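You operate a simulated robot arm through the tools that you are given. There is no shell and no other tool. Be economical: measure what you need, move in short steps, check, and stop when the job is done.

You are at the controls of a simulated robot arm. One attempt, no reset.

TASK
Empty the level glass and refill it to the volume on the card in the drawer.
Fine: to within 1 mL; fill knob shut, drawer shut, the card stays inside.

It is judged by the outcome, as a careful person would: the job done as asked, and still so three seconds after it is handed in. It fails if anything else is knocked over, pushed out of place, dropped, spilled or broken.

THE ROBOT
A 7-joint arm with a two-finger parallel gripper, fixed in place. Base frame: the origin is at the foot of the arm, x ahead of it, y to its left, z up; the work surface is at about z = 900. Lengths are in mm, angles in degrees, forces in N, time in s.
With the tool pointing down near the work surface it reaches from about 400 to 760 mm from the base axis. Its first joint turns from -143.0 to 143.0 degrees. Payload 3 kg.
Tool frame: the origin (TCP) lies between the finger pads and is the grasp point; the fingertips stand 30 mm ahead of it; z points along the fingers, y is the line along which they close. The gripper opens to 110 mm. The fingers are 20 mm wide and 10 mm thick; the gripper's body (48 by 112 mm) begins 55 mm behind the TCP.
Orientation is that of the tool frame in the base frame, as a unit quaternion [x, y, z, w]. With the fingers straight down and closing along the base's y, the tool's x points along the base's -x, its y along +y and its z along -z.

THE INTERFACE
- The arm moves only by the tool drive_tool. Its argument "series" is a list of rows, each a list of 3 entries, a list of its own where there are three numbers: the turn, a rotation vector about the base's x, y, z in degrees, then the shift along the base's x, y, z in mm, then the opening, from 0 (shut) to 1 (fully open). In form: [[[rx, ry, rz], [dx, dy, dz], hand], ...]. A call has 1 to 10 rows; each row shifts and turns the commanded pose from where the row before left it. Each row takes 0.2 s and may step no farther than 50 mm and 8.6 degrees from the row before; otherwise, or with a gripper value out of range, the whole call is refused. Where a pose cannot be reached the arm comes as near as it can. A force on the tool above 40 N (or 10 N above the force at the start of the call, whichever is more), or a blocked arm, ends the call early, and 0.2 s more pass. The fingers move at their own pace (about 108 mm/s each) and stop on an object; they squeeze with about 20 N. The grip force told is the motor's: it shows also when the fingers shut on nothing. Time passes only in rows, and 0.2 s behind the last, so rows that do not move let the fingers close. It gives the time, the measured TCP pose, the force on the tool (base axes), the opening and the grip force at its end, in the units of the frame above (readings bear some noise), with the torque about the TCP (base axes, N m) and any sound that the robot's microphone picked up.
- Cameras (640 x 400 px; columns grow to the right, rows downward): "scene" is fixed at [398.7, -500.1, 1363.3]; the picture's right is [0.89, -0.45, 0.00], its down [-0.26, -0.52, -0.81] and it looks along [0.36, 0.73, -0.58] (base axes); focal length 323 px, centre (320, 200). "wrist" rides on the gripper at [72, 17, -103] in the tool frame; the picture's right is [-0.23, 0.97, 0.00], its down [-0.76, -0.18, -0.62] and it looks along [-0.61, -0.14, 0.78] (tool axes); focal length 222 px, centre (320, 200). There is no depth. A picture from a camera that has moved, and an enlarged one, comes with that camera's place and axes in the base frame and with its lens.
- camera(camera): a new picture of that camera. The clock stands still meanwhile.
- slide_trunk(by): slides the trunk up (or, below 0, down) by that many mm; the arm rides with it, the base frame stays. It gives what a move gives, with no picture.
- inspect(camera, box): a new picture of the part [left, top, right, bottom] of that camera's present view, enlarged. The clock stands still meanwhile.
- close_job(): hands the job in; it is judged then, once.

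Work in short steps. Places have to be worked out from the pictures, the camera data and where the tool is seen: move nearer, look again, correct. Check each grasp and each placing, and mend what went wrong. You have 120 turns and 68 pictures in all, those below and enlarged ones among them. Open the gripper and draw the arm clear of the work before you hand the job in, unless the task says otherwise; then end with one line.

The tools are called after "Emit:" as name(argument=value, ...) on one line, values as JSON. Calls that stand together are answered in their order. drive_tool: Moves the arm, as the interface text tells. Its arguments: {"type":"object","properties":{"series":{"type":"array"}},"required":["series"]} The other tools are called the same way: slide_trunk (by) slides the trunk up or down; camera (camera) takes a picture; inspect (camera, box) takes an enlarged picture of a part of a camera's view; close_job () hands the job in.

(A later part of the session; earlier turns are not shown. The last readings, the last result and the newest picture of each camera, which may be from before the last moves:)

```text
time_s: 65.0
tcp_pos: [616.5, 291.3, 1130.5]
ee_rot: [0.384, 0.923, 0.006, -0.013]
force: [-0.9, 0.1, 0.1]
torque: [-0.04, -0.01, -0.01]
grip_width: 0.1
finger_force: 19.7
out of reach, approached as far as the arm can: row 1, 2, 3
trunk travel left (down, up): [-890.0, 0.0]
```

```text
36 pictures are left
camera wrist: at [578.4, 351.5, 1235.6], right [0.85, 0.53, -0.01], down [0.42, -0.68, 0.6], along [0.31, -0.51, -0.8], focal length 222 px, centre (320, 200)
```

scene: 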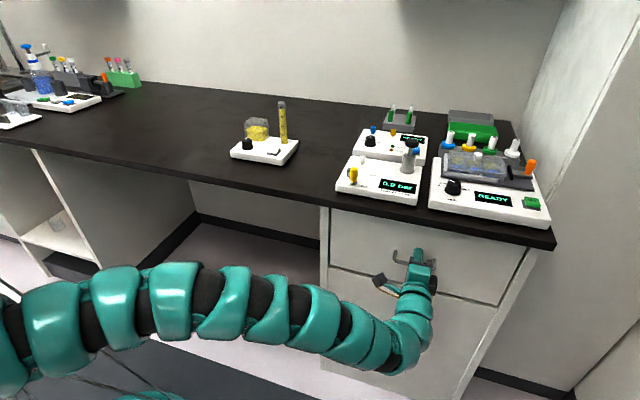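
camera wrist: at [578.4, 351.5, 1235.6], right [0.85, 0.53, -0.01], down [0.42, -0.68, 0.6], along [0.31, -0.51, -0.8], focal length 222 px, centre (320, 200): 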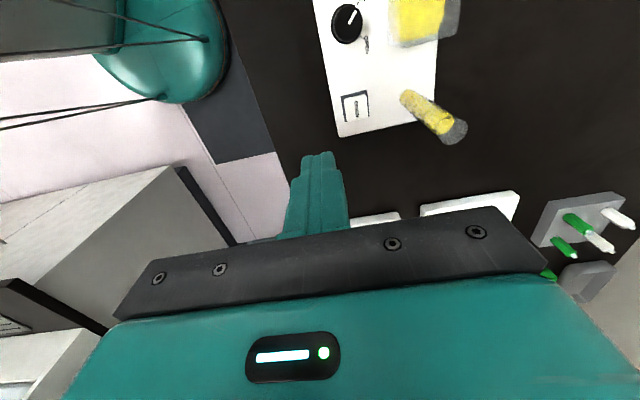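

Button ≈(654,312,942), knob ≈(594,373,960), tube ≈(700,350) with top ≈1059. The tube is close to the button, so I'll yaw the gripper +90° so its slim side faces the tube and the camera views the panel from the front.

Emit:
drive_tool(series=[[[0, 0, 8.6], [0, 0, 0], 0.0], [[0, 0, 8.6], [0, 0, 0], 0.0], [[0, 0, 8.6], [0, 0, 0], 0.0], [[0, 0, 8.6], [0, 0, 0], 0.0], [[0, 0, 8.6], [0, 0, 0], 0.0], [[0, 0, 8.6], [0, 0, 0], 0.0], [[0, 0, 8.6], [0, 0, 0], 0.0], [[0, 0, 8.6], [0, 0, 0], 0.0], [[0, 0, 8.6], [0, 0, 0], 0.0], [[0, 0, 8.6], [0, 0, 0], 0.0]])

Emit:
drive_tool(series=[[[-0.6, 1.4, 4], [0, 0, -20], 0.0], [[0, 0, 0], [10, 10, -20], 0.0]])

Emit:
camera(camera="wrist")

```text
time_s: 67.2
tcp_pos: [613.4, 290.4, 1132.2]
ee_rot: [-0.351, 0.936, -0.005, -0.014]
force: [-0.9, 1.0, 0.1]
torque: [0.0, -0.07, -0.03]
grip_width: 0.2
finger_force: 19.7
trunk travel left (down, up): [-890.0, 0.0]
```

```text
time_s: 67.8
tcp_pos: [603.1, 281.5, 1114.8]
ee_rot: [-0.382, 0.924, -0.005, -0.026]
force: [-0.1, 1.1, 0.9]
torque: [-0.04, -0.03, -0.01]
grip_width: 0.0
finger_force: 20.2
out of reach, approached as far as the arm can: row 1, 2
trunk travel left (down, up): [-890.0, 0.0]
```

```text
35 pictures are left
camera wrist: at [545.2, 245.3, 1220.5], right [-0.53, 0.85, 0.0], down [0.69, 0.43, 0.58], along [0.49, 0.3, -0.81], focal length 222 px, centre (320, 200)
```

wrist: 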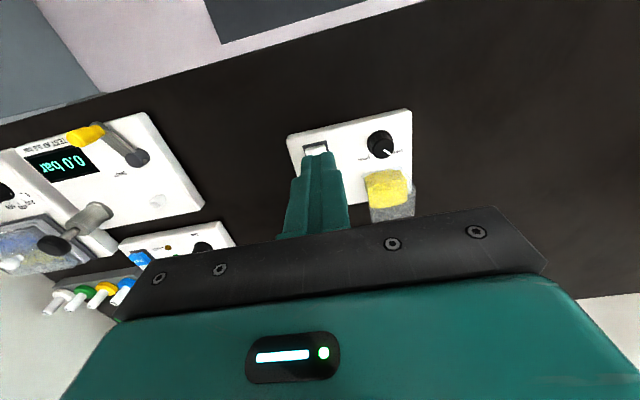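

Correct the small tilt, go down to z≈1050 and toward the button.

Emit:
drive_tool(series=[[[1.7, -2.5, 0], [10, 0, 0], 0.0], [[0, 0, 0], [15, 5, -5], 0.0], [[0, 0, 0], [10, 5, -5], 0.0], [[0, 0, 0], [5, 5, -10], 0.0]])

Emit:
camera(camera="wrist")

```text
time_s: 68.8
tcp_pos: [620.8, 284.3, 1101.4]
ee_rot: [-0.382, 0.924, 0.0, 0.0]
force: [-0.2, -0.3, -0.3]
torque: [-0.04, 0.01, -0.02]
grip_width: 0.0
finger_force: 20.1
out of reach, approached as far as the arm can: row 2, 3, 4
trunk travel left (down, up): [-890.0, 0.0]
```

```text
34 pictures are left
camera wrist: at [557.3, 245.6, 1204.9], right [-0.53, 0.85, 0.0], down [0.67, 0.41, 0.62], along [0.53, 0.33, -0.78], focal length 222 px, centre (320, 200)
```

wrist: 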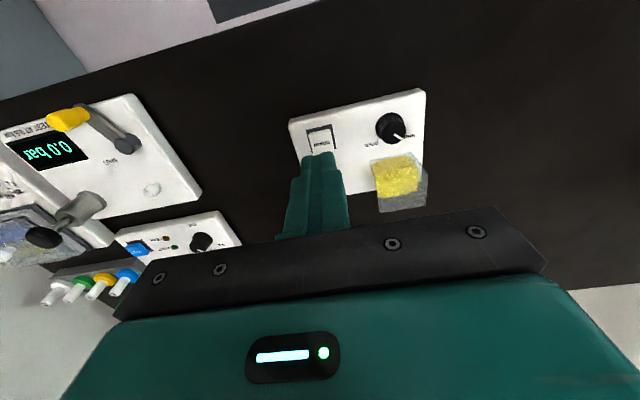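

Button estimate (655,307,940) is consistent. Try moving straight down and toward it.

Emit:
drive_tool(series=[[[0, 0, 0], [0, 0, -15], 0.0], [[0, 0, 0], [0, 0, -15], 0.0], [[0, 0, 0], [10, 5, -15], 0.0], [[0, 0, 0], [10, 5, -10], 0.0]])

```text
time_s: 69.8
tcp_pos: [619.4, 278.6, 1077.9]
ee_rot: [-0.382, 0.924, 0.0, 0.0]
force: [0.2, -0.7, -0.2]
torque: [0.0, -0.02, -0.01]
grip_width: 0.1
finger_force: 19.5
out of reach, approached as far as the arm can: row 2, 3, 4
trunk travel left (down, up): [-890.0, 0.0]
```

Still limited; look at the arm's posture.

Emit:
camera(camera="scene")

```text
33 pictures are left
```

scene: 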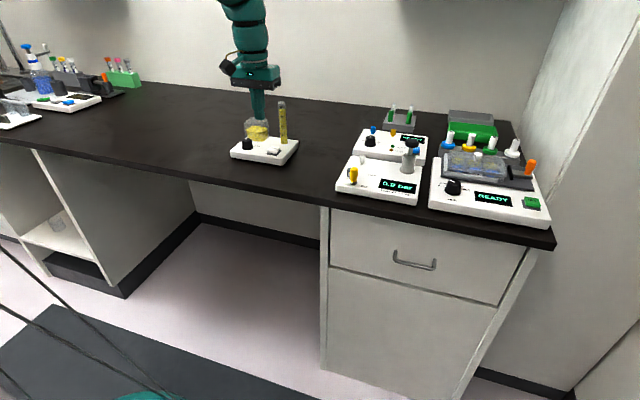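

The arm now comes from above. Lower the trunk 60 mm instead and test motion toward the button.

Emit:
slide_trunk(by=-60)

Emit:
drive_tool(series=[[[0, 0, 0], [8, 8, 0], 0.0], [[0, 0, 0], [8, 8, 0], 0.0], [[0, 0, 0], [8, 8, 0], 0.0]])

```text
time_s: 70.8
tcp_pos: [618.8, 279.8, 1017.6]
ee_rot: [-0.382, 0.924, 0.0, -0.001]
force: [-0.9, 0.2, -0.3]
torque: [0.01, -0.02, 0.01]
grip_width: 0.0
finger_force: 19.5
trunk travel left (down, up): [-830.0, 60.0]
```

```text
time_s: 71.6
tcp_pos: [618.7, 280.1, 1017.9]
ee_rot: [-0.382, 0.924, -0.001, -0.002]
force: [0.0, 0.2, -0.2]
torque: [-0.02, 0.02, -0.01]
grip_width: 0.2
finger_force: 20.2
out of reach, approached as far as the arm can: row 1, 2, 3
trunk travel left (down, up): [-830.0, 60.0]
```

Test which directions are free: try up plus outward along x, then y.

Emit:
drive_tool(series=[[[0, 0, 0], [0, 0, 15], 0.0], [[0, 0, 0], [0, 0, 15], 0.0], [[0, 0, 0], [0, 0, 15], 0.0]])

Emit:
drive_tool(series=[[[0, 0, 0], [15, 0, 0], 0.0], [[0, 0, 0], [15, 0, 0], 0.0]])

Emit:
drive_tool(series=[[[0, 0, 0], [0, 15, 0], 0.0], [[0, 0, 0], [0, 15, 0], 0.0]])

```text
time_s: 72.4
tcp_pos: [620.0, 279.9, 1062.9]
ee_rot: [-0.381, 0.924, -0.001, -0.002]
force: [-0.3, 0.0, 0.6]
torque: [0.01, -0.01, -0.03]
grip_width: 0.0
finger_force: 20.1
trunk travel left (down, up): [-830.0, 60.0]
```

```text
time_s: 73.0
tcp_pos: [631.8, 276.8, 1064.6]
ee_rot: [-0.382, 0.924, 0.0, -0.001]
force: [0.7, 0.1, 0.4]
torque: [0.01, 0.0, 0.03]
grip_width: 0.0
finger_force: 19.7
out of reach, approached as far as the arm can: row 1, 2
trunk travel left (down, up): [-830.0, 60.0]
```

```text
time_s: 73.6
tcp_pos: [624.0, 284.0, 1065.7]
ee_rot: [-0.381, 0.924, -0.001, 0.001]
force: [0.1, 0.3, 0.7]
torque: [0.03, -0.03, 0.01]
grip_width: 0.0
finger_force: 20.1
out of reach, approached as far as the arm can: row 1, 2
trunk travel left (down, up): [-830.0, 60.0]
```

The radius seems capped in this arm posture (twisted during the sweep). I'll go back near the starting pose with the original yaw to unwind, then re-approach with a different yaw.

Emit:
drive_tool(series=[[[0, 0, 0], [0, 0, 40], 0.0], [[0, 0, -5], [15, -45, 20], 0.0], [[0, 0, -7], [15, -45, 0], 0.0], [[0, 0, -7], [15, -45, 0], 0.0], [[0, 0, -7], [12, -45, 0], 0.0], [[0, 0, -7], [15, -40, 0], 0.0], [[0, 0, -7], [20, 0, 0], 0.0], [[0, 0, -5], [20, 0, 0], 0.0]])

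Emit:
camera(camera="scene")

```text
refused: row 2 steps farther than a row can; nothing moved
```

```text
32 pictures are left
```

scene: 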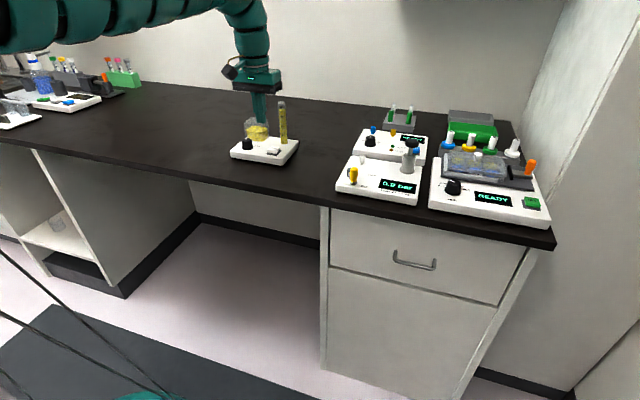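

Retry the unwinding motion with allowed step sizes.

Emit:
drive_tool(series=[[[0, 0, 0], [0, 0, 40], 0.0], [[0, 0, -5], [15, -40, 10], 0.0], [[0, 0, -7], [15, -40, 10], 0.0], [[0, 0, -7], [15, -40, 0], 0.0], [[0, 0, -7], [15, -40, 0], 0.0], [[0, 0, -7], [15, -40, 0], 0.0], [[0, 0, -7], [25, -20, 0], 0.0], [[0, 0, -5], [25, 0, 0], 0.0]])

Emit:
camera(camera="scene")

```text
time_s: 75.4
tcp_pos: [748.3, 65.2, 1124.6]
ee_rot: [0.001, 1.0, 0.0, -0.001]
force: [-1.0, 0.6, 0.6]
torque: [-0.01, -0.03, 0.0]
grip_width: 0.0
finger_force: 19.5
trunk travel left (down, up): [-830.0, 60.0]
```

```text
31 pictures are left
```

scene: 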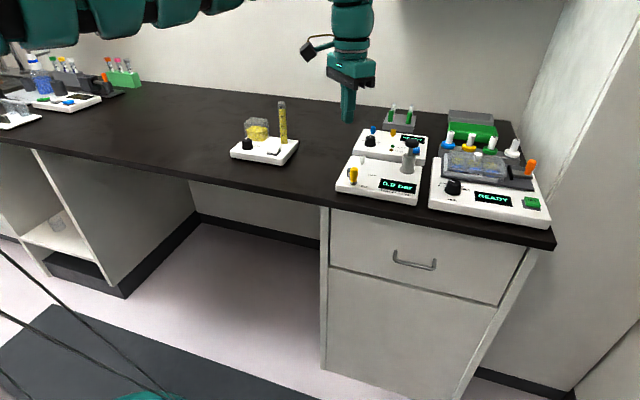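

Fully free here. Sweep back with the yaw following the arm azimuth, keeping radius ~740.

Emit:
drive_tool(series=[[[0, 0, 4], [-8, 45, 0], 0.0], [[0, 0, 4], [-11, 45, 0], 0.0], [[0, 0, 4], [-15, 45, 0], 0.0], [[0, 0, 4], [-19, 43, 0], 0.0], [[0, 0, 4], [-22, 42, 0], 0.0], [[0, 0, 4], [-17, 22, 0], 0.0]])

```text
time_s: 76.8
tcp_pos: [629.2, 275.4, 1130.0]
ee_rot: [-0.194, 0.981, 0.007, 0.0]
force: [1.2, -1.3, 0.4]
torque: [0.11, 0.05, -0.01]
grip_width: 0.0
finger_force: 20.3
out of reach, approached as far as the arm can: row 2, 3, 4, 6
trunk travel left (down, up): [-830.0, 60.0]
```

Limit points fit a sphere centred near (0,-200) of ~790 mm, so button and knob (~828 mm away) need the tool tilted tip-outward. I'll yaw on to +45°, lower the trunk and tilt ~18° outward.

Emit:
drive_tool(series=[[[0, 0, 8], [0, 0, 0], 0.0], [[0, 0, 8], [0, 0, 0], 0.0], [[0, 0, 6.6], [0, 0, 0], 0.0], [[3.7, -4.7, 0], [0, 0, 0], 0.0], [[3.7, -4.7, 0], [0, 0, 0], 0.0], [[3.7, -4.7, 0], [0, 0, 0], 0.0]])

Emit:
slide_trunk(by=-80)

Emit:
drive_tool(series=[[[0, 0, 0], [10, 10, -5], 0.0], [[0, 0, 0], [10, 10, -5], 0.0]])

Emit:
camera(camera="wrist")

```text
time_s: 78.2
tcp_pos: [626.9, 278.2, 1130.5]
ee_rot: [-0.389, 0.908, 0.042, 0.151]
force: [-0.1, 0.1, 0.5]
torque: [0.0, 0.0, 0.01]
grip_width: 0.0
finger_force: 19.8
trunk travel left (down, up): [-830.0, 60.0]
```

```text
time_s: 79.4
tcp_pos: [627.7, 277.5, 1049.2]
ee_rot: [-0.389, 0.908, 0.04, 0.15]
force: [-1.4, -0.7, 0.8]
torque: [0.04, 0.01, 0.0]
grip_width: 0.2
finger_force: 20.5
trunk travel left (down, up): [-750.0, 140.0]
```

```text
time_s: 80.0
tcp_pos: [648.6, 296.6, 1039.2]
ee_rot: [-0.39, 0.908, 0.04, 0.15]
force: [0.2, 0.3, 0.0]
torque: [-0.02, 0.0, -0.02]
grip_width: 0.0
finger_force: 20.2
trunk travel left (down, up): [-750.0, 140.0]
```

```text
30 pictures are left
camera wrist: at [562.7, 238.4, 1114.3], right [-0.55, 0.83, 0.03], down [0.47, 0.29, 0.83], along [0.69, 0.47, -0.56], focal length 222 px, centre (320, 200)
```

wrist: 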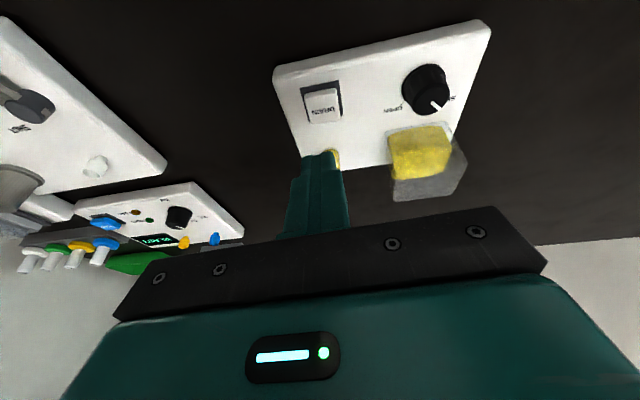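

The tilt works. Enlarge the panel to read the knob markings.

Emit:
inspect(camera="wrist", box=[270, 15, 500, 165])

```text
2.67 times, centred on (385, 90) of wrist
camera zoom: at [562.7, 238.4, 1114.3], right [-0.55, 0.83, 0.03], down [0.47, 0.29, 0.83], along [0.69, 0.47, -0.56], focal length 592 px, centre (147, 493)
```

zoom: 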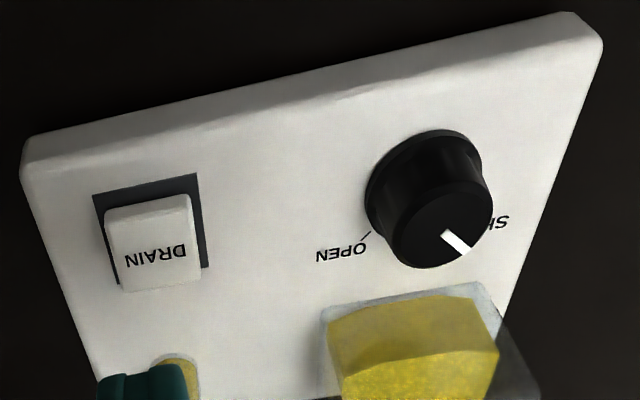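

Pointer is at SHUT (upper-left as seen from front); OPEN is ~90° clockwise. Fingertip is nearly above the drain button (656,307,~940); descend to just above it.

Emit:
drive_tool(series=[[[0, 0, 0], [0, 4, -20], 0.0], [[0, 0, 0], [0, 0, -20], 0.0], [[0, 0, 0], [0, 0, -15], 0.0]])

Emit:
camera(camera="wrist")

Emit:
inspect(camera="scene", box=[220, 90, 310, 170])

```text
time_s: 80.8
tcp_pos: [647.3, 300.8, 984.6]
ee_rot: [-0.39, 0.908, 0.039, 0.149]
force: [0.3, 1.1, 0.1]
torque: [-0.01, 0.02, 0.01]
grip_width: 0.0
finger_force: 19.6
trunk travel left (down, up): [-750.0, 140.0]
```

```text
28 pictures are left
camera wrist: at [562.9, 242.9, 1059.2], right [-0.55, 0.83, 0.03], down [0.47, 0.29, 0.83], along [0.69, 0.47, -0.55], focal length 222 px, centre (320, 200)
```

wrist: 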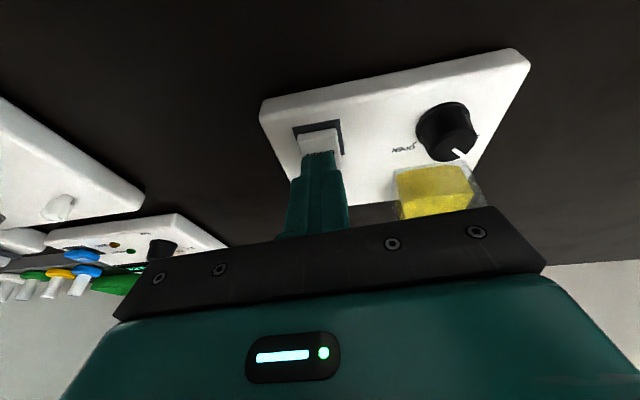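

```text
5.00 times, centred on (265, 130) of scene
camera zoom: at [398.7, -500.1, 1363.3], right [0.89, -0.45, 0.0], down [-0.26, -0.52, -0.81], along [0.36, 0.73, -0.58], focal length 1616 px, centre (595, 550)
```

zoom: 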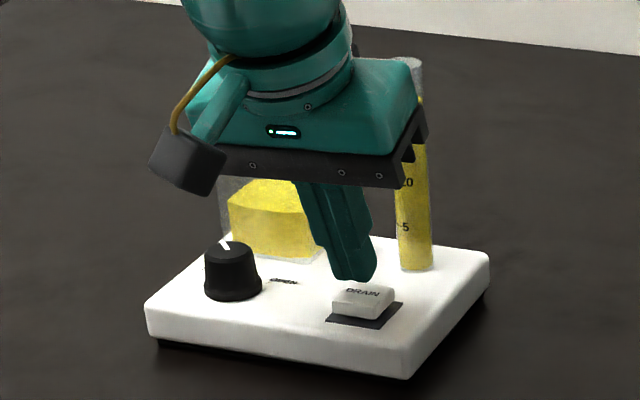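

Tip hovers ~12 mm over the button. Press down in small steps and listen.

Emit:
drive_tool(series=[[[0, 0, 0], [3, -4, -4], 0.0], [[0, 0, 0], [0, 0, -4], 0.0], [[0, 0, 0], [0, 0, -3], 0.0], [[0, 0, 0], [0, 0, -3], 0.0], [[0, 0, 0], [0, 0, -3], 0.0], [[0, 0, 0], [0, 0, -3], 0.0]])

Emit:
inspect(camera="scene", box=[220, 90, 310, 170])

```text
time_s: 82.2
tcp_pos: [650.2, 297.3, 968.6]
ee_rot: [-0.389, 0.908, 0.04, 0.153]
force: [0.9, -1.8, 28.3]
torque: [0.06, 0.03, -0.07]
grip_width: 0.1
finger_force: 20.2
trunk travel left (down, up): [-750.0, 140.0]
heard: click
```

```text
5.00 times, centred on (265, 130) of scene
camera zoom: at [398.7, -500.1, 1363.3], right [0.89, -0.45, 0.0], down [-0.26, -0.52, -0.81], along [0.36, 0.73, -0.58], focal length 1616 px, centre (595, 550)
```

zoom: 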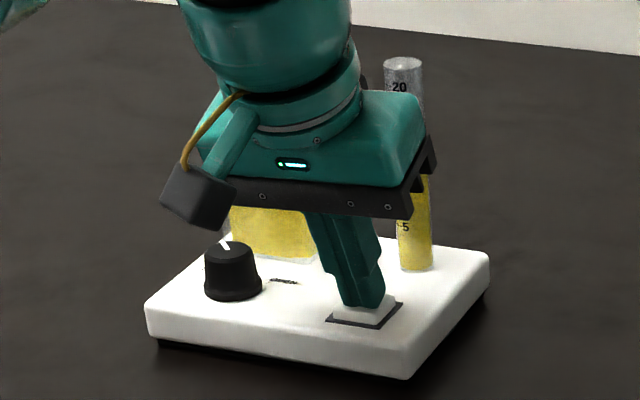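

Click heard; the button is down and the level looks to be dropping. Hold 2 s and check.

Emit:
drive_tool(series=[[[0, 0, 0], [0, 0, 0], 0.0], [[0, 0, 0], [0, 0, 0], 0.0], [[0, 0, 0], [0, 0, 0], 0.0], [[0, 0, 0], [0, 0, 0], 0.0], [[0, 0, 0], [0, 0, 0], 0.0], [[0, 0, 0], [0, 0, 0], 0.0], [[0, 0, 0], [0, 0, 0], 0.0], [[0, 0, 0], [0, 0, 0], 0.0], [[0, 0, 0], [0, 0, 0], 0.0], [[0, 0, 0], [0, 0, 0], 0.0]])

Emit:
inspect(camera="scene", box=[260, 90, 310, 150])

```text
time_s: 83.2
tcp_pos: [649.5, 297.4, 968.8]
ee_rot: [-0.389, 0.907, 0.04, 0.153]
force: [-10.6, -8.7, 25.4]
torque: [-0.2, 0.35, 0.03]
grip_width: 0.1
finger_force: 20.7
trunk travel left (down, up): [-750.0, 140.0]
stopped in row 5: the force on the tool passed its limit at 40 N (the readings are from after the stop); the commanded pose is now the measured one
```

```text
6.67 times, centred on (285, 120) of scene
camera zoom: at [398.7, -500.1, 1363.3], right [0.89, -0.45, 0.0], down [-0.26, -0.52, -0.81], along [0.36, 0.73, -0.58], focal length 2155 px, centre (553, 733)
```

zoom: 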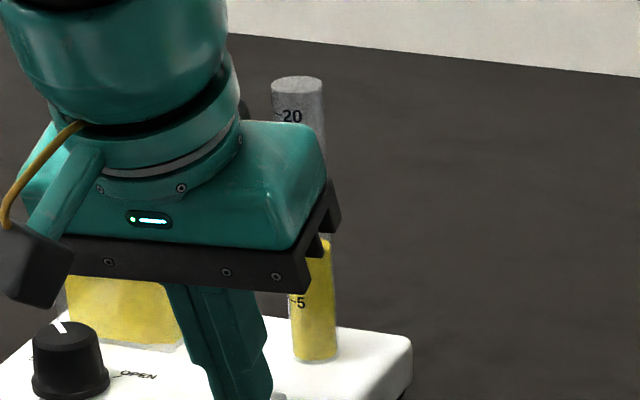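

Liquid is draining while pressed (~10 mL left). Ease 1 mm to lower the force and keep holding.

Emit:
drive_tool(series=[[[0, 0, 0], [0, 0, 0.5], 0.0], [[0, 0, 0], [0, 0, 0], 0.0], [[0, 0, 0], [0, 0, 0], 0.0], [[0, 0, 0], [0, 0, 0], 0.0], [[0, 0, 0], [0, 0, 0], 0.0], [[0, 0, 0], [0, 0, 0], 0.0], [[0, 0, 0], [0, 0, 0], 0.0], [[0, 0, 0], [0, 0, 0], 0.0], [[0, 0, 0], [0, 0, 0], 0.0], [[0, 0, 0], [0, 0, 0], 0.0]])

Emit:
drive_tool(series=[[[0, 0, 0], [0, 0, 0], 0.0], [[0, 0, 0], [0, 0, 0], 0.0], [[0, 0, 0], [0, 0, 0], 0.0], [[0, 0, 0], [0, 0, 0], 0.0], [[0, 0, 0], [0, 0, 0], 0.0], [[0, 0, 0], [0, 0, 0], 0.0], [[0, 0, 0], [0, 0, 0], 0.0], [[0, 0, 0], [0, 0, 0], 0.0], [[0, 0, 0], [0, 0, 0], 0.0], [[0, 0, 0], [0, 0, 0], 0.0]])

Emit:
inspect(camera="scene", box=[260, 90, 310, 150])

```text
time_s: 85.4
tcp_pos: [648.8, 295.7, 968.8]
ee_rot: [-0.389, 0.907, 0.041, 0.154]
force: [-3.1, -2.5, 26.9]
torque: [0.05, 0.16, -0.01]
grip_width: 0.0
finger_force: 20.0
trunk travel left (down, up): [-750.0, 140.0]
```

```text
time_s: 87.6
tcp_pos: [649.4, 297.3, 969.5]
ee_rot: [-0.389, 0.907, 0.041, 0.153]
force: [-3.6, -1.4, 26.9]
torque: [0.0, 0.17, 0.05]
grip_width: 0.2
finger_force: 20.0
trunk travel left (down, up): [-750.0, 140.0]
```

```text
6.67 times, centred on (285, 120) of scene
camera zoom: at [398.7, -500.1, 1363.3], right [0.89, -0.45, 0.0], down [-0.26, -0.52, -0.81], along [0.36, 0.73, -0.58], focal length 2155 px, centre (553, 733)
```

zoom: 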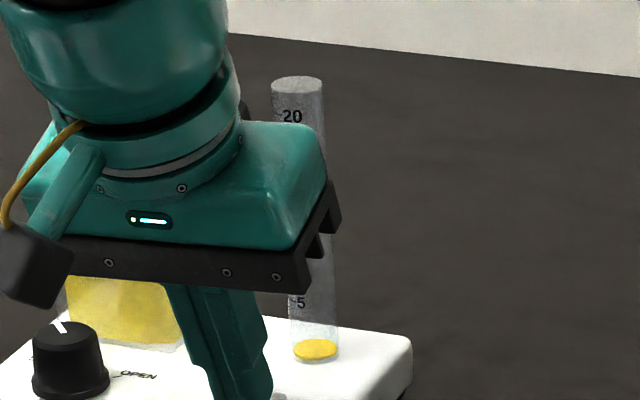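

Almost empty; hold 2 s more, then release upward.

Emit:
drive_tool(series=[[[0, 0, 0], [0, 0, 0], 0.0], [[0, 0, 0], [0, 0, 0], 0.0], [[0, 0, 0], [0, 0, 0], 0.0], [[0, 0, 0], [0, 0, 0], 0.0], [[0, 0, 0], [0, 0, 0], 0.0], [[0, 0, 0], [0, 0, 0], 0.0], [[0, 0, 0], [0, 0, 0], 0.0], [[0, 0, 0], [0, 0, 0], 0.0], [[0, 0, 0], [0, 0, 0], 0.0], [[0, 0, 0], [0, 0, 0], 0.0]])

Emit:
drive_tool(series=[[[0, 0, 0], [-1, -1, 10], 0.0], [[0, 0, 0], [-4, -4, 30], 0.0], [[0, 0, 0], [-2, -2, 30], 0.0]])

Emit:
inspect(camera="scene", box=[220, 90, 310, 170])

```text
time_s: 89.8
tcp_pos: [648.5, 297.6, 969.1]
ee_rot: [-0.39, 0.907, 0.041, 0.153]
force: [-4.8, -2.8, 26.0]
torque: [0.01, 0.18, 0.03]
grip_width: 0.0
finger_force: 19.0
trunk travel left (down, up): [-750.0, 140.0]
```

```text
time_s: 90.6
tcp_pos: [644.6, 290.7, 1036.1]
ee_rot: [-0.39, 0.908, 0.04, 0.151]
force: [-0.2, -0.4, -0.5]
torque: [-0.02, -0.01, -0.03]
grip_width: 0.2
finger_force: 20.0
trunk travel left (down, up): [-750.0, 140.0]
```

```text
5.00 times, centred on (265, 130) of scene
camera zoom: at [398.7, -500.1, 1363.3], right [0.89, -0.45, 0.0], down [-0.26, -0.52, -0.81], along [0.36, 0.73, -0.58], focal length 1616 px, centre (595, 550)
```

zoom: 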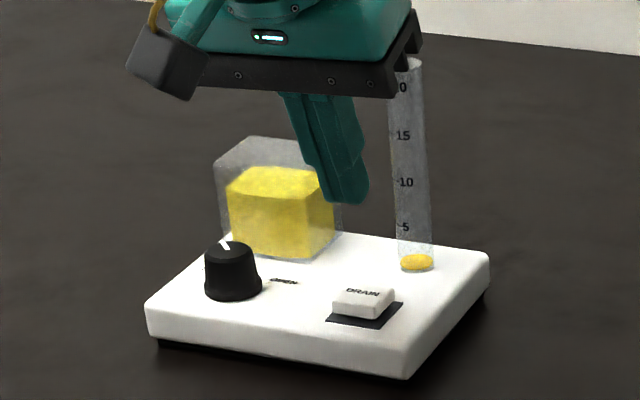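

The column is drained (only the floor disc remains; reservoir refilled). Now move above the knob (595,370), fingers open ~60 mm, pre-yawed +20°.

Emit:
drive_tool(series=[[[0, 0, 6.7], [-17, 25, 0], 0.55], [[0, 0, 6.7], [-18, 25, 0], 0.55], [[0, 0, 6.6], [-17.6, 24.3, -6], 0.55], [[0, 0, 0], [0, 0, -5], 0.55]])

Emit:
camera(camera="wrist")

Emit:
inspect(camera="scene", box=[210, 80, 310, 170])

```text
time_s: 91.6
tcp_pos: [591.0, 364.2, 1024.9]
ee_rot: [-0.542, 0.825, 0.067, 0.143]
force: [0.0, -0.7, -0.5]
torque: [0.01, 0.0, 0.02]
grip_width: 60.5
finger_force: 0.2
trunk travel left (down, up): [-750.0, 140.0]
```

```text
22 pictures are left
camera wrist: at [531.8, 280.5, 1100.5], right [-0.81, 0.59, 0.03], down [0.34, 0.43, 0.83], along [0.48, 0.68, -0.55], focal length 222 px, centre (320, 200)
```

wrist: 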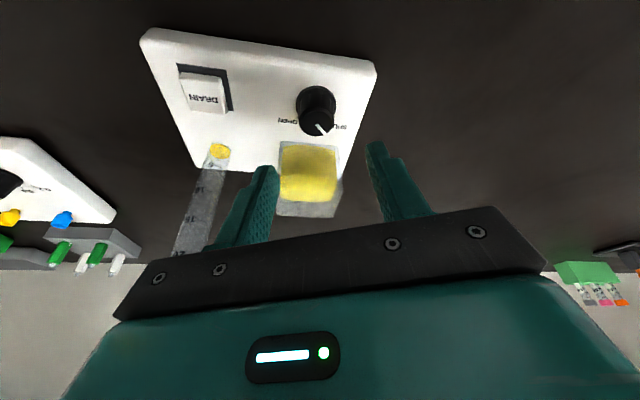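

```text
4.44 times, centred on (260, 125) of scene
camera zoom: at [398.7, -500.1, 1363.3], right [0.89, -0.45, 0.0], down [-0.26, -0.52, -0.81], along [0.36, 0.73, -0.58], focal length 1437 px, centre (587, 533)
```

zoom: 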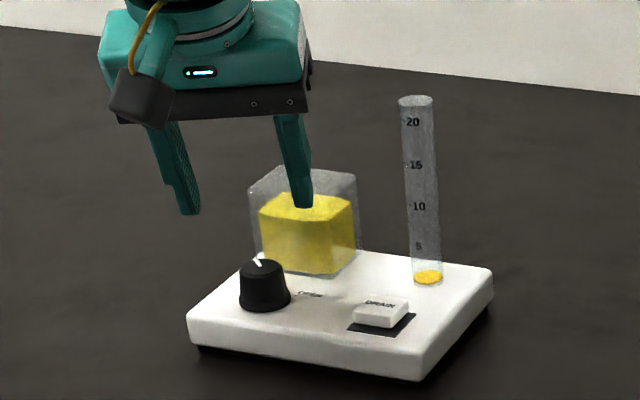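

Geometry is clear of the reservoir (≥30 mm). Descend around the knob with opening ~55 mm, to TCP z≈972.

Emit:
drive_tool(series=[[[0, 0, 0], [-2, -2.5, -15], 0.5], [[0, 0, 0], [0, 0, -15], 0.5], [[0, 0, 0], [0, 0, -12], 0.5], [[0, 0, 0], [0, 0, -11], 0.5]])

Emit:
inspect(camera="scene", box=[210, 80, 310, 170])

Emit:
camera(camera="wrist")

```text
time_s: 92.6
tcp_pos: [589.8, 362.4, 971.7]
ee_rot: [-0.542, 0.826, 0.066, 0.142]
force: [-0.4, 0.2, 0.2]
torque: [0.0, 0.02, -0.01]
grip_width: 55.1
finger_force: 0.1
trunk travel left (down, up): [-750.0, 140.0]
```

```text
4.44 times, centred on (260, 125) of scene
camera zoom: at [398.7, -500.1, 1363.3], right [0.89, -0.45, 0.0], down [-0.26, -0.52, -0.81], along [0.36, 0.73, -0.58], focal length 1437 px, centre (587, 533)
```

zoom: 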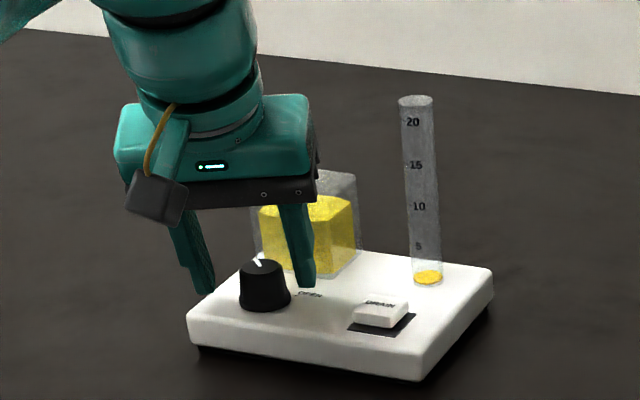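

```text
19 pictures are left
camera wrist: at [529.7, 278.7, 1046.7], right [-0.8, 0.59, 0.03], down [0.34, 0.43, 0.83], along [0.48, 0.68, -0.55], focal length 222 px, centre (320, 200)
```

wrist: 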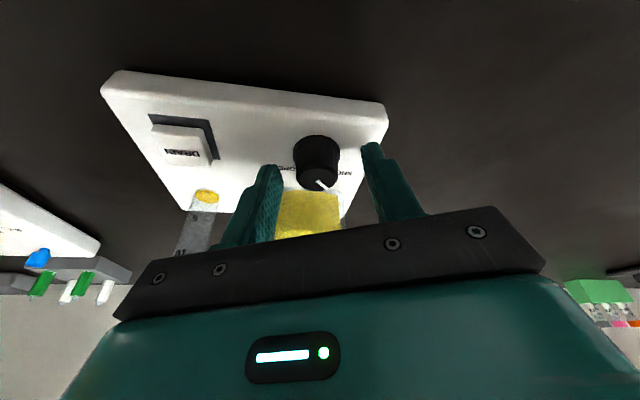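

Knob is centred between the fingers. Close on it.

Emit:
drive_tool(series=[[[0, 0, 0], [0, 0, 0], 0.1], [[0, 0, 0], [0, 0, 0], 0.1], [[0, 0, 0], [0, 0, 0], 0.1]])

Emit:
inspect(camera="scene", box=[210, 80, 310, 170])

```text
time_s: 93.4
tcp_pos: [591.3, 361.1, 972.6]
ee_rot: [-0.541, 0.826, 0.066, 0.143]
force: [10.6, -5.5, 0.7]
torque: [-0.15, -0.04, -0.15]
grip_width: 29.9
finger_force: 20.1
trunk travel left (down, up): [-750.0, 140.0]
```

```text
4.44 times, centred on (260, 125) of scene
camera zoom: at [398.7, -500.1, 1363.3], right [0.89, -0.45, 0.0], down [-0.26, -0.52, -0.81], along [0.36, 0.73, -0.58], focal length 1437 px, centre (587, 533)
```

zoom: 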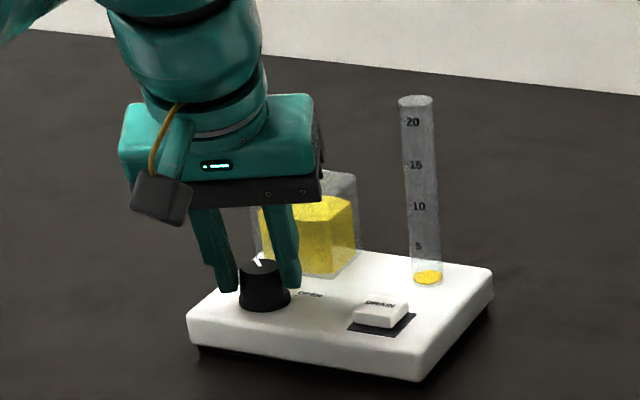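

Knob held (29.9 mm). Turn 15° clockwise (toward OPEN) and look at the pointer and column.

Emit:
drive_tool(series=[[[0, 0, -5], [0.4, -0.3, 0], 0.1], [[0, 0, -5], [-0.3, 0.4, 0], 0.1], [[0, 0, -5], [-0.3, 0.4, 0], 0.1]])

Emit:
inspect(camera="scene", box=[210, 80, 310, 170])

```text
time_s: 94.2
tcp_pos: [589.6, 363.2, 972.5]
ee_rot: [-0.429, 0.89, 0.048, 0.15]
force: [6.1, -3.5, 3.8]
torque: [-0.08, -0.01, -0.09]
grip_width: 29.8
finger_force: 20.1
trunk travel left (down, up): [-750.0, 140.0]
```

```text
4.44 times, centred on (260, 125) of scene
camera zoom: at [398.7, -500.1, 1363.3], right [0.89, -0.45, 0.0], down [-0.26, -0.52, -0.81], along [0.36, 0.73, -0.58], focal length 1437 px, centre (587, 533)
```

zoom: 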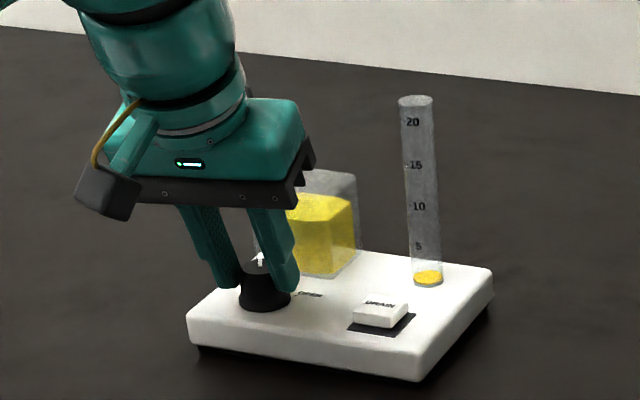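

Knob follows; no visible fill yet. Turn another 15° and wait a moment.

Emit:
drive_tool(series=[[[0, 0, -5], [-0.3, 0.4, 0], 0.1], [[0, 0, -5], [-0.3, 0.4, 0], 0.1], [[0, 0, -5], [-0.3, 0.4, 0], 0.1], [[0, 0, 0], [0, 0, 0], 0.1]])

Emit:
inspect(camera="scene", box=[210, 80, 310, 170])

```text
time_s: 95.2
tcp_pos: [588.3, 365.3, 973.0]
ee_rot: [-0.309, 0.938, 0.027, 0.154]
force: [0.8, 2.9, 2.5]
torque: [0.4, 0.03, 0.02]
grip_width: 30.0
finger_force: 19.8
trunk travel left (down, up): [-750.0, 140.0]
```

```text
4.44 times, centred on (260, 125) of scene
camera zoom: at [398.7, -500.1, 1363.3], right [0.89, -0.45, 0.0], down [-0.26, -0.52, -0.81], along [0.36, 0.73, -0.58], focal length 1437 px, centre (587, 533)
```

zoom: 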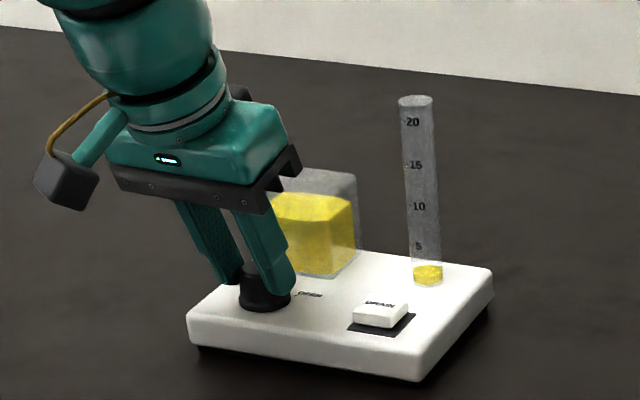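

The column is rising. Hold 2 s here and measure the rate with a high zoom on the tube.

Emit:
drive_tool(series=[[[0, 0, 0], [0, 0, 0], 0.1], [[0, 0, 0], [0, 0, 0], 0.1], [[0, 0, 0], [0, 0, 0], 0.1], [[0, 0, 0], [0, 0, 0], 0.1], [[0, 0, 0], [0, 0, 0], 0.1], [[0, 0, 0], [0, 0, 0], 0.1], [[0, 0, 0], [0, 0, 0], 0.1], [[0, 0, 0], [0, 0, 0], 0.1], [[0, 0, 0], [0, 0, 0], 0.1]])

Emit:
inspect(camera="scene", box=[265, 95, 325, 150])

```text
time_s: 97.2
tcp_pos: [587.9, 364.7, 972.3]
ee_rot: [-0.31, 0.938, 0.027, 0.155]
force: [-4.0, 8.3, 3.0]
torque: [0.44, 0.16, 0.14]
grip_width: 29.8
finger_force: 20.2
trunk travel left (down, up): [-750.0, 140.0]
```

```text
7.27 times, centred on (295, 122) of scene
camera zoom: at [398.7, -500.1, 1363.3], right [0.89, -0.45, 0.0], down [-0.26, -0.52, -0.81], along [0.36, 0.73, -0.58], focal length 2351 px, centre (502, 764)
```

zoom: 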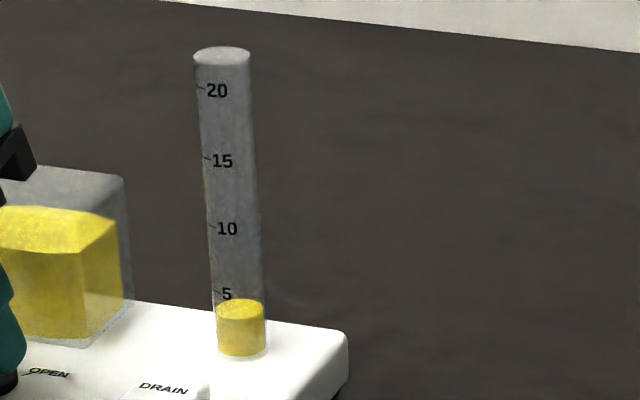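

Level ≈3.5 mL now, rate ≈1.2 mL/s. Wait ~4 s more and re-measure.

Emit:
drive_tool(series=[[[0, 0, 0], [0, 0, 0], 0.1], [[0, 0, 0], [0, 0, 0], 0.1], [[0, 0, 0], [0, 0, 0], 0.1], [[0, 0, 0], [0, 0, 0], 0.1], [[0, 0, 0], [0, 0, 0], 0.1], [[0, 0, 0], [0, 0, 0], 0.1], [[0, 0, 0], [0, 0, 0], 0.1], [[0, 0, 0], [0, 0, 0], 0.1], [[0, 0, 0], [0, 0, 0], 0.1], [[0, 0, 0], [0, 0, 0], 0.1]])

Emit:
drive_tool(series=[[[0, 0, 0], [0, 0, 0], 0.1], [[0, 0, 0], [0, 0, 0], 0.1], [[0, 0, 0], [0, 0, 0], 0.1], [[0, 0, 0], [0, 0, 0], 0.1], [[0, 0, 0], [0, 0, 0], 0.1], [[0, 0, 0], [0, 0, 0], 0.1], [[0, 0, 0], [0, 0, 0], 0.1]])

Emit:
inspect(camera="scene", box=[265, 95, 325, 150])

```text
time_s: 99.4
tcp_pos: [587.6, 365.0, 972.2]
ee_rot: [-0.31, 0.938, 0.027, 0.154]
force: [-6.2, 9.2, 1.7]
torque: [0.45, 0.19, 0.1]
grip_width: 30.3
finger_force: 20.1
trunk travel left (down, up): [-750.0, 140.0]
```

```text
time_s: 101.0
tcp_pos: [587.9, 365.4, 972.2]
ee_rot: [-0.31, 0.938, 0.027, 0.156]
force: [-6.1, 9.1, 1.2]
torque: [0.43, 0.23, 0.12]
grip_width: 30.3
finger_force: 19.8
trunk travel left (down, up): [-750.0, 140.0]
```

```text
7.27 times, centred on (295, 122) of scene
camera zoom: at [398.7, -500.1, 1363.3], right [0.89, -0.45, 0.0], down [-0.26, -0.52, -0.81], along [0.36, 0.73, -0.58], focal length 2351 px, centre (502, 764)
```

zoom: 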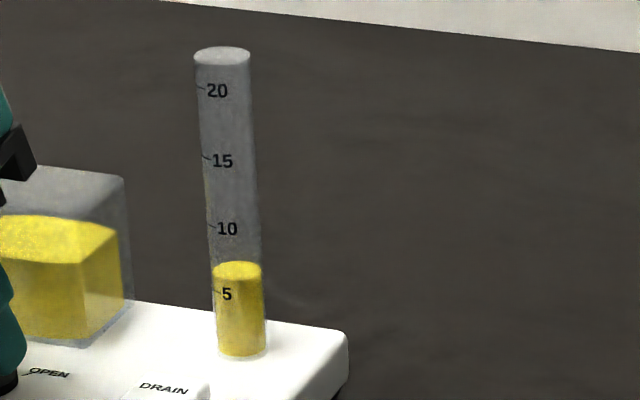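

≈6.5 mL, rate ≈0.8 mL/s. Wait 3 s more.

Emit:
drive_tool(series=[[[0, 0, 0], [0, 0, 0], 0.1], [[0, 0, 0], [0, 0, 0], 0.1], [[0, 0, 0], [0, 0, 0], 0.1], [[0, 0, 0], [0, 0, 0], 0.1], [[0, 0, 0], [0, 0, 0], 0.1], [[0, 0, 0], [0, 0, 0], 0.1], [[0, 0, 0], [0, 0, 0], 0.1], [[0, 0, 0], [0, 0, 0], 0.1], [[0, 0, 0], [0, 0, 0], 0.1], [[0, 0, 0], [0, 0, 0], 0.1]])

Emit:
drive_tool(series=[[[0, 0, 0], [0, 0, 0], 0.1], [[0, 0, 0], [0, 0, 0], 0.1], [[0, 0, 0], [0, 0, 0], 0.1]])

Emit:
inspect(camera="scene", box=[275, 105, 305, 135])

```text
time_s: 103.2
tcp_pos: [586.5, 364.1, 972.9]
ee_rot: [-0.309, 0.938, 0.026, 0.155]
force: [-6.7, 9.0, 1.5]
torque: [0.4, 0.24, 0.1]
grip_width: 30.1
finger_force: 19.6
trunk travel left (down, up): [-750.0, 140.0]
```

```text
time_s: 104.0
tcp_pos: [589.1, 364.0, 972.7]
ee_rot: [-0.31, 0.938, 0.026, 0.155]
force: [-6.5, 8.6, -0.2]
torque: [0.28, 0.3, 0.1]
grip_width: 30.2
finger_force: 19.9
trunk travel left (down, up): [-750.0, 140.0]
```

```text
13.33 times, centred on (290, 120) of scene
camera zoom: at [398.7, -500.1, 1363.3], right [0.89, -0.45, 0.0], down [-0.26, -0.52, -0.81], along [0.36, 0.73, -0.58], focal length 4310 px, centre (720, 1267)
```

zoom: 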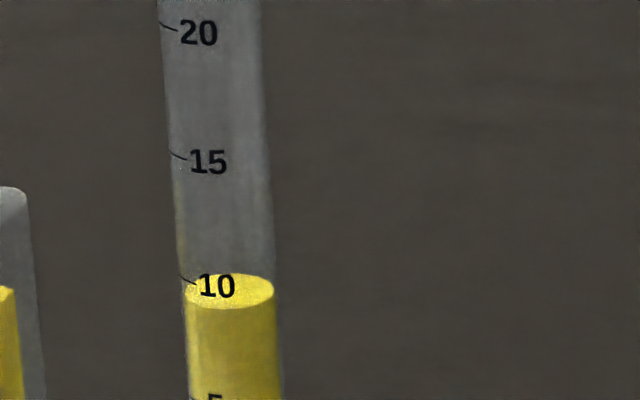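

≈9.25 mL. Wait 0.4 s and turn the knob back 32° to SHUT.

Emit:
drive_tool(series=[[[0, 0, 0], [0, 0, 0], 0.1], [[0, 0, 0], [0, 0, 0], 0.1], [[0, 0, 8], [0.4, -0.5, 0], 0.1], [[0, 0, 8], [0.4, -0.5, 0], 0.1], [[0, 0, 8], [0.4, -0.5, 0], 0.1], [[0, 0, 8], [0.4, -0.4, 0], 0.1], [[0, 0, 2], [0, 0, 0], 0.1]])

Emit:
inspect(camera="scene", box=[275, 105, 305, 135])

Emit:
inspect(camera="scene", box=[230, 120, 280, 165])

```text
time_s: 105.6
tcp_pos: [592.6, 359.9, 972.3]
ee_rot: [-0.569, 0.807, 0.07, 0.14]
force: [11.0, -2.8, 4.3]
torque: [-0.24, -0.06, -0.32]
grip_width: 30.0
finger_force: 19.7
trunk travel left (down, up): [-750.0, 140.0]
```

```text
13.33 times, centred on (290, 120) of scene
camera zoom: at [398.7, -500.1, 1363.3], right [0.89, -0.45, 0.0], down [-0.26, -0.52, -0.81], along [0.36, 0.73, -0.58], focal length 4310 px, centre (720, 1267)
```

zoom: 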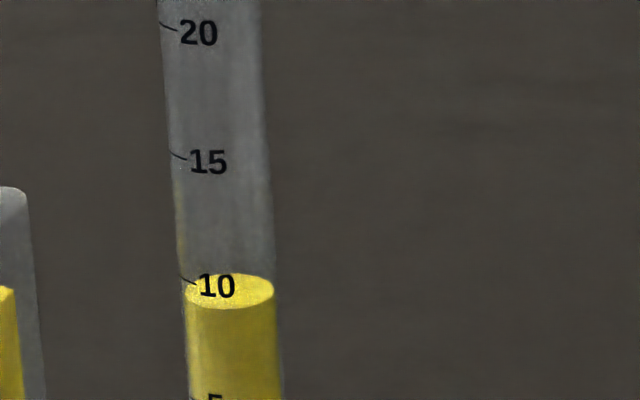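

```text
8.89 times, centred on (255, 142) of scene
camera zoom: at [398.7, -500.1, 1363.3], right [0.89, -0.45, 0.0], down [-0.26, -0.52, -0.81], along [0.36, 0.73, -0.58], focal length 2873 px, centre (898, 711)
```

zoom: 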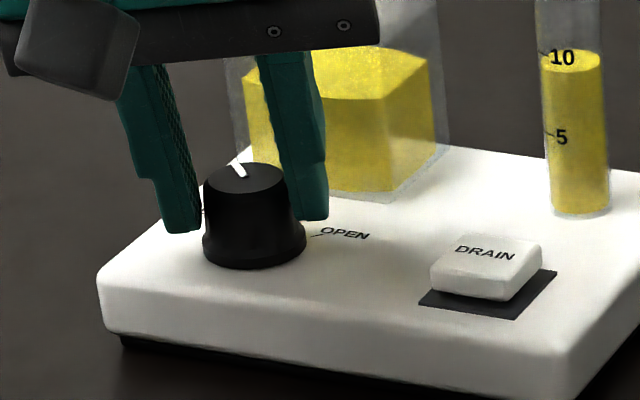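

Level reads ≈9.25 mL (8-ish tenths under the 10 line). Top up briefly: open 30° and straight back.

Emit:
drive_tool(series=[[[0, 0, -8], [-0.4, 0.5, 0], 0.1], [[0, 0, -8], [-0.4, 0.5, 0], 0.1], [[0, 0, -8], [-0.4, 0.5, 0], 0.1], [[0, 0, -8], [-0.4, 0.5, 0], 0.1], [[0, 0, 8], [0.4, -0.5, 0], 0.1], [[0, 0, 8], [0.4, -0.5, 0], 0.1], [[0, 0, 8], [0.4, -0.5, 0], 0.1], [[0, 0, 8], [0.4, -0.5, 0], 0.1], [[0, 0, 0], [0, 0, 0], 0.1]])

Emit:
inspect(camera="scene", box=[275, 105, 305, 135])

```text
time_s: 107.6
tcp_pos: [593.9, 360.5, 972.1]
ee_rot: [-0.569, 0.807, 0.071, 0.14]
force: [13.7, -11.0, 2.8]
torque: [-0.29, -0.15, -0.34]
grip_width: 29.8
finger_force: 20.0
trunk travel left (down, up): [-750.0, 140.0]
```

```text
13.33 times, centred on (290, 120) of scene
camera zoom: at [398.7, -500.1, 1363.3], right [0.89, -0.45, 0.0], down [-0.26, -0.52, -0.81], along [0.36, 0.73, -0.58], focal length 4310 px, centre (720, 1267)
```

zoom: 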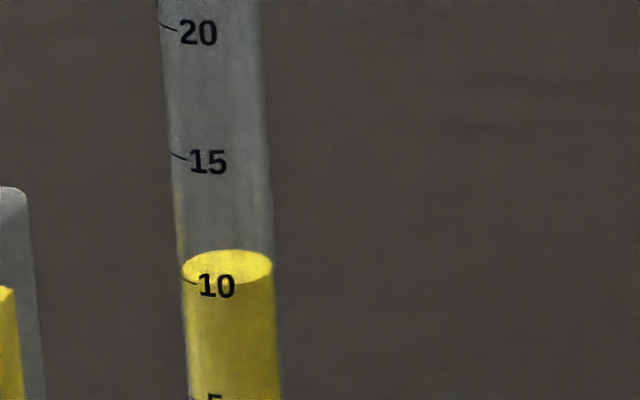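

Column now reads ≈10.2 mL, within tolerance. Release the knob (relaxing lateral load first) and lift straight up.

Emit:
drive_tool(series=[[[0, 0, 0], [1.5, -1.2, 0], 0.1], [[0, 0, 0], [0, 0, 0], 0.5], [[0, 0, 0], [0, 0, 0], 0.5], [[0, 0, 0], [0, 0, 15], 0.5], [[0, 0, 0], [-3, -4, 25], 0.5], [[0, 0, 0], [-5, -5, 30], 0.5], [[0, 0, 0], [-10, -15, 20], 0.5]])

Emit:
camera(camera="wrist")

Emit:
inspect(camera="scene", box=[230, 95, 310, 165])

```text
time_s: 109.2
tcp_pos: [573.4, 335.5, 1062.7]
ee_rot: [-0.569, 0.807, 0.072, 0.14]
force: [0.0, 0.4, 0.0]
torque: [-0.03, -0.03, -0.01]
grip_width: 54.8
finger_force: 0.2
trunk travel left (down, up): [-750.0, 140.0]
```

```text
9 pictures are left
camera wrist: at [518.7, 248.1, 1137.4], right [-0.84, 0.54, 0.03], down [0.31, 0.45, 0.83], along [0.44, 0.71, -0.55], focal length 222 px, centre (320, 200)
```

wrist: 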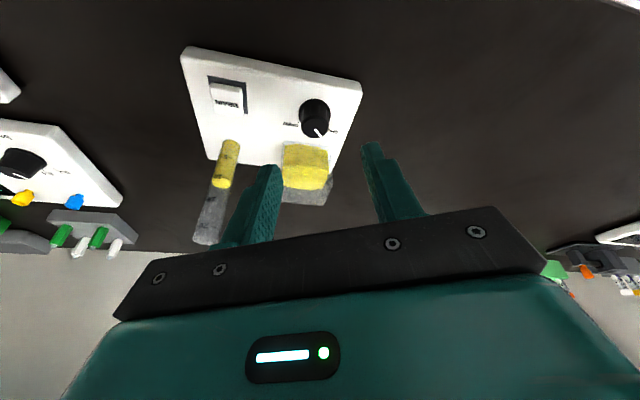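

```text
5.71 times, centred on (270, 130) of scene
camera zoom: at [398.7, -500.1, 1363.3], right [0.89, -0.45, 0.0], down [-0.26, -0.52, -0.81], along [0.36, 0.73, -0.58], focal length 1847 px, centre (606, 600)
```

zoom: 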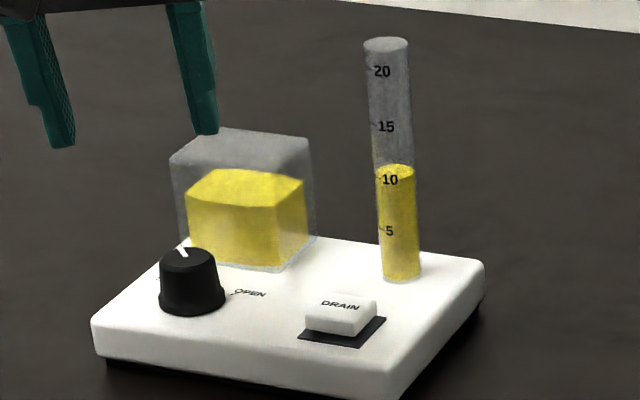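

Level steady. Verify the knob pointer against the SHUT mark.

Emit:
inspect(camera="wrist", box=[275, 85, 355, 145])

Emit:
inspect(camera="scene", box=[275, 105, 305, 135])

```text
6.67 times, centred on (315, 115) of wrist
camera zoom: at [518.7, 248.1, 1137.4], right [-0.84, 0.54, 0.03], down [0.31, 0.45, 0.83], along [0.44, 0.71, -0.55], focal length 1481 px, centre (353, 767)
```

zoom: 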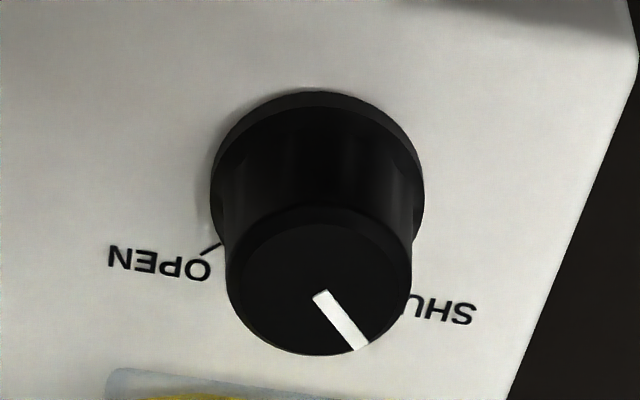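

```text
13.33 times, centred on (290, 120) of scene
camera zoom: at [398.7, -500.1, 1363.3], right [0.89, -0.45, 0.0], down [-0.26, -0.52, -0.81], along [0.36, 0.73, -0.58], focal length 4310 px, centre (720, 1267)
```

zoom: 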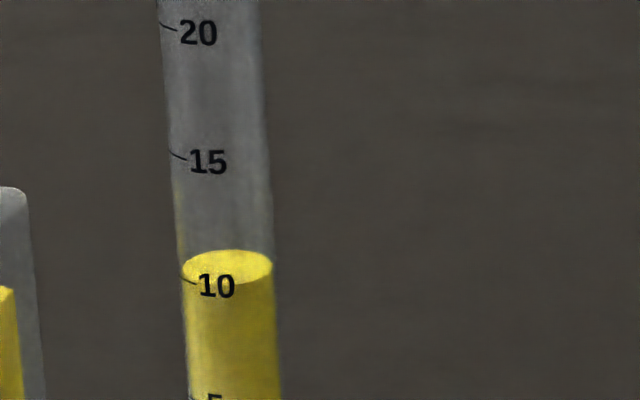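

Pointer sits mirror-symmetric to OPEN, i.e. at SHUT, and the level holds. Withdraw the arm clear of the work and check again.

Emit:
drive_tool(series=[[[0, 0, 0], [-10, -15, 30], 0.5], [[0, 0, 0], [-10, -20, 20], 0.5], [[0, 0, 0], [-10, -25, 10], 0.5], [[0, 0, 0], [-10, -25, 0], 0.5], [[0, 0, 0], [0, -25, 0], 0.5], [[0, 0, 0], [0, -25, 0], 0.5], [[0, 0, 0], [0, -25, 0], 0.5], [[0, 0, 0], [0, 0, 0], 0.5]])

Emit:
camera(camera="scene")

Emit:
inspect(camera="scene", box=[275, 105, 305, 135])

```text
time_s: 111.0
tcp_pos: [588.0, 231.8, 1085.6]
ee_rot: [-0.57, 0.807, 0.07, 0.141]
force: [0.2, -0.2, -0.5]
torque: [-0.04, -0.01, 0.01]
grip_width: 55.0
finger_force: 0.0
out of reach, approached as far as the arm can: row 3, 4, 5, 6, 7
trunk travel left (down, up): [-750.0, 140.0]
```

```text
5 pictures are left
```

scene: 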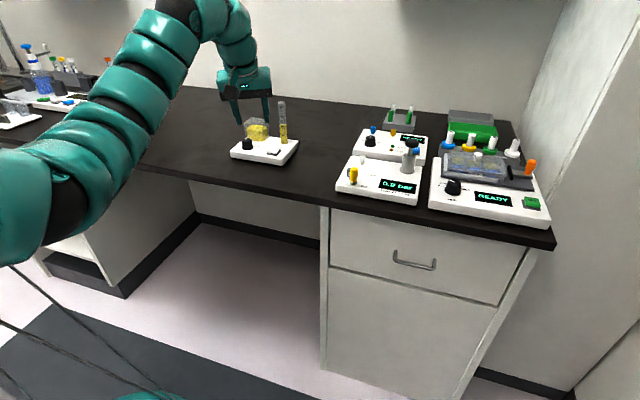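

```text
13.33 times, centred on (290, 120) of scene
camera zoom: at [398.7, -500.1, 1363.3], right [0.89, -0.45, 0.0], down [-0.26, -0.52, -0.81], along [0.36, 0.73, -0.58], focal length 4310 px, centre (720, 1267)
```

zoom: 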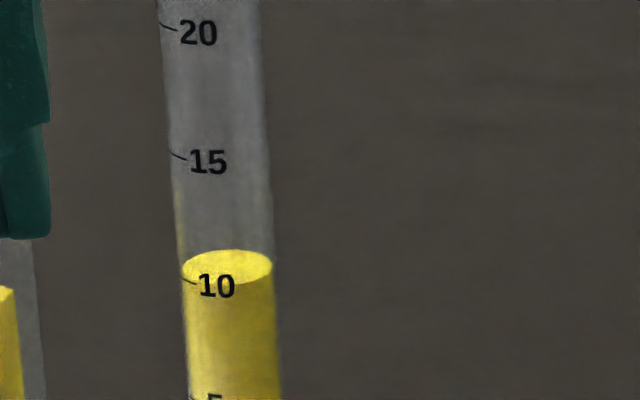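

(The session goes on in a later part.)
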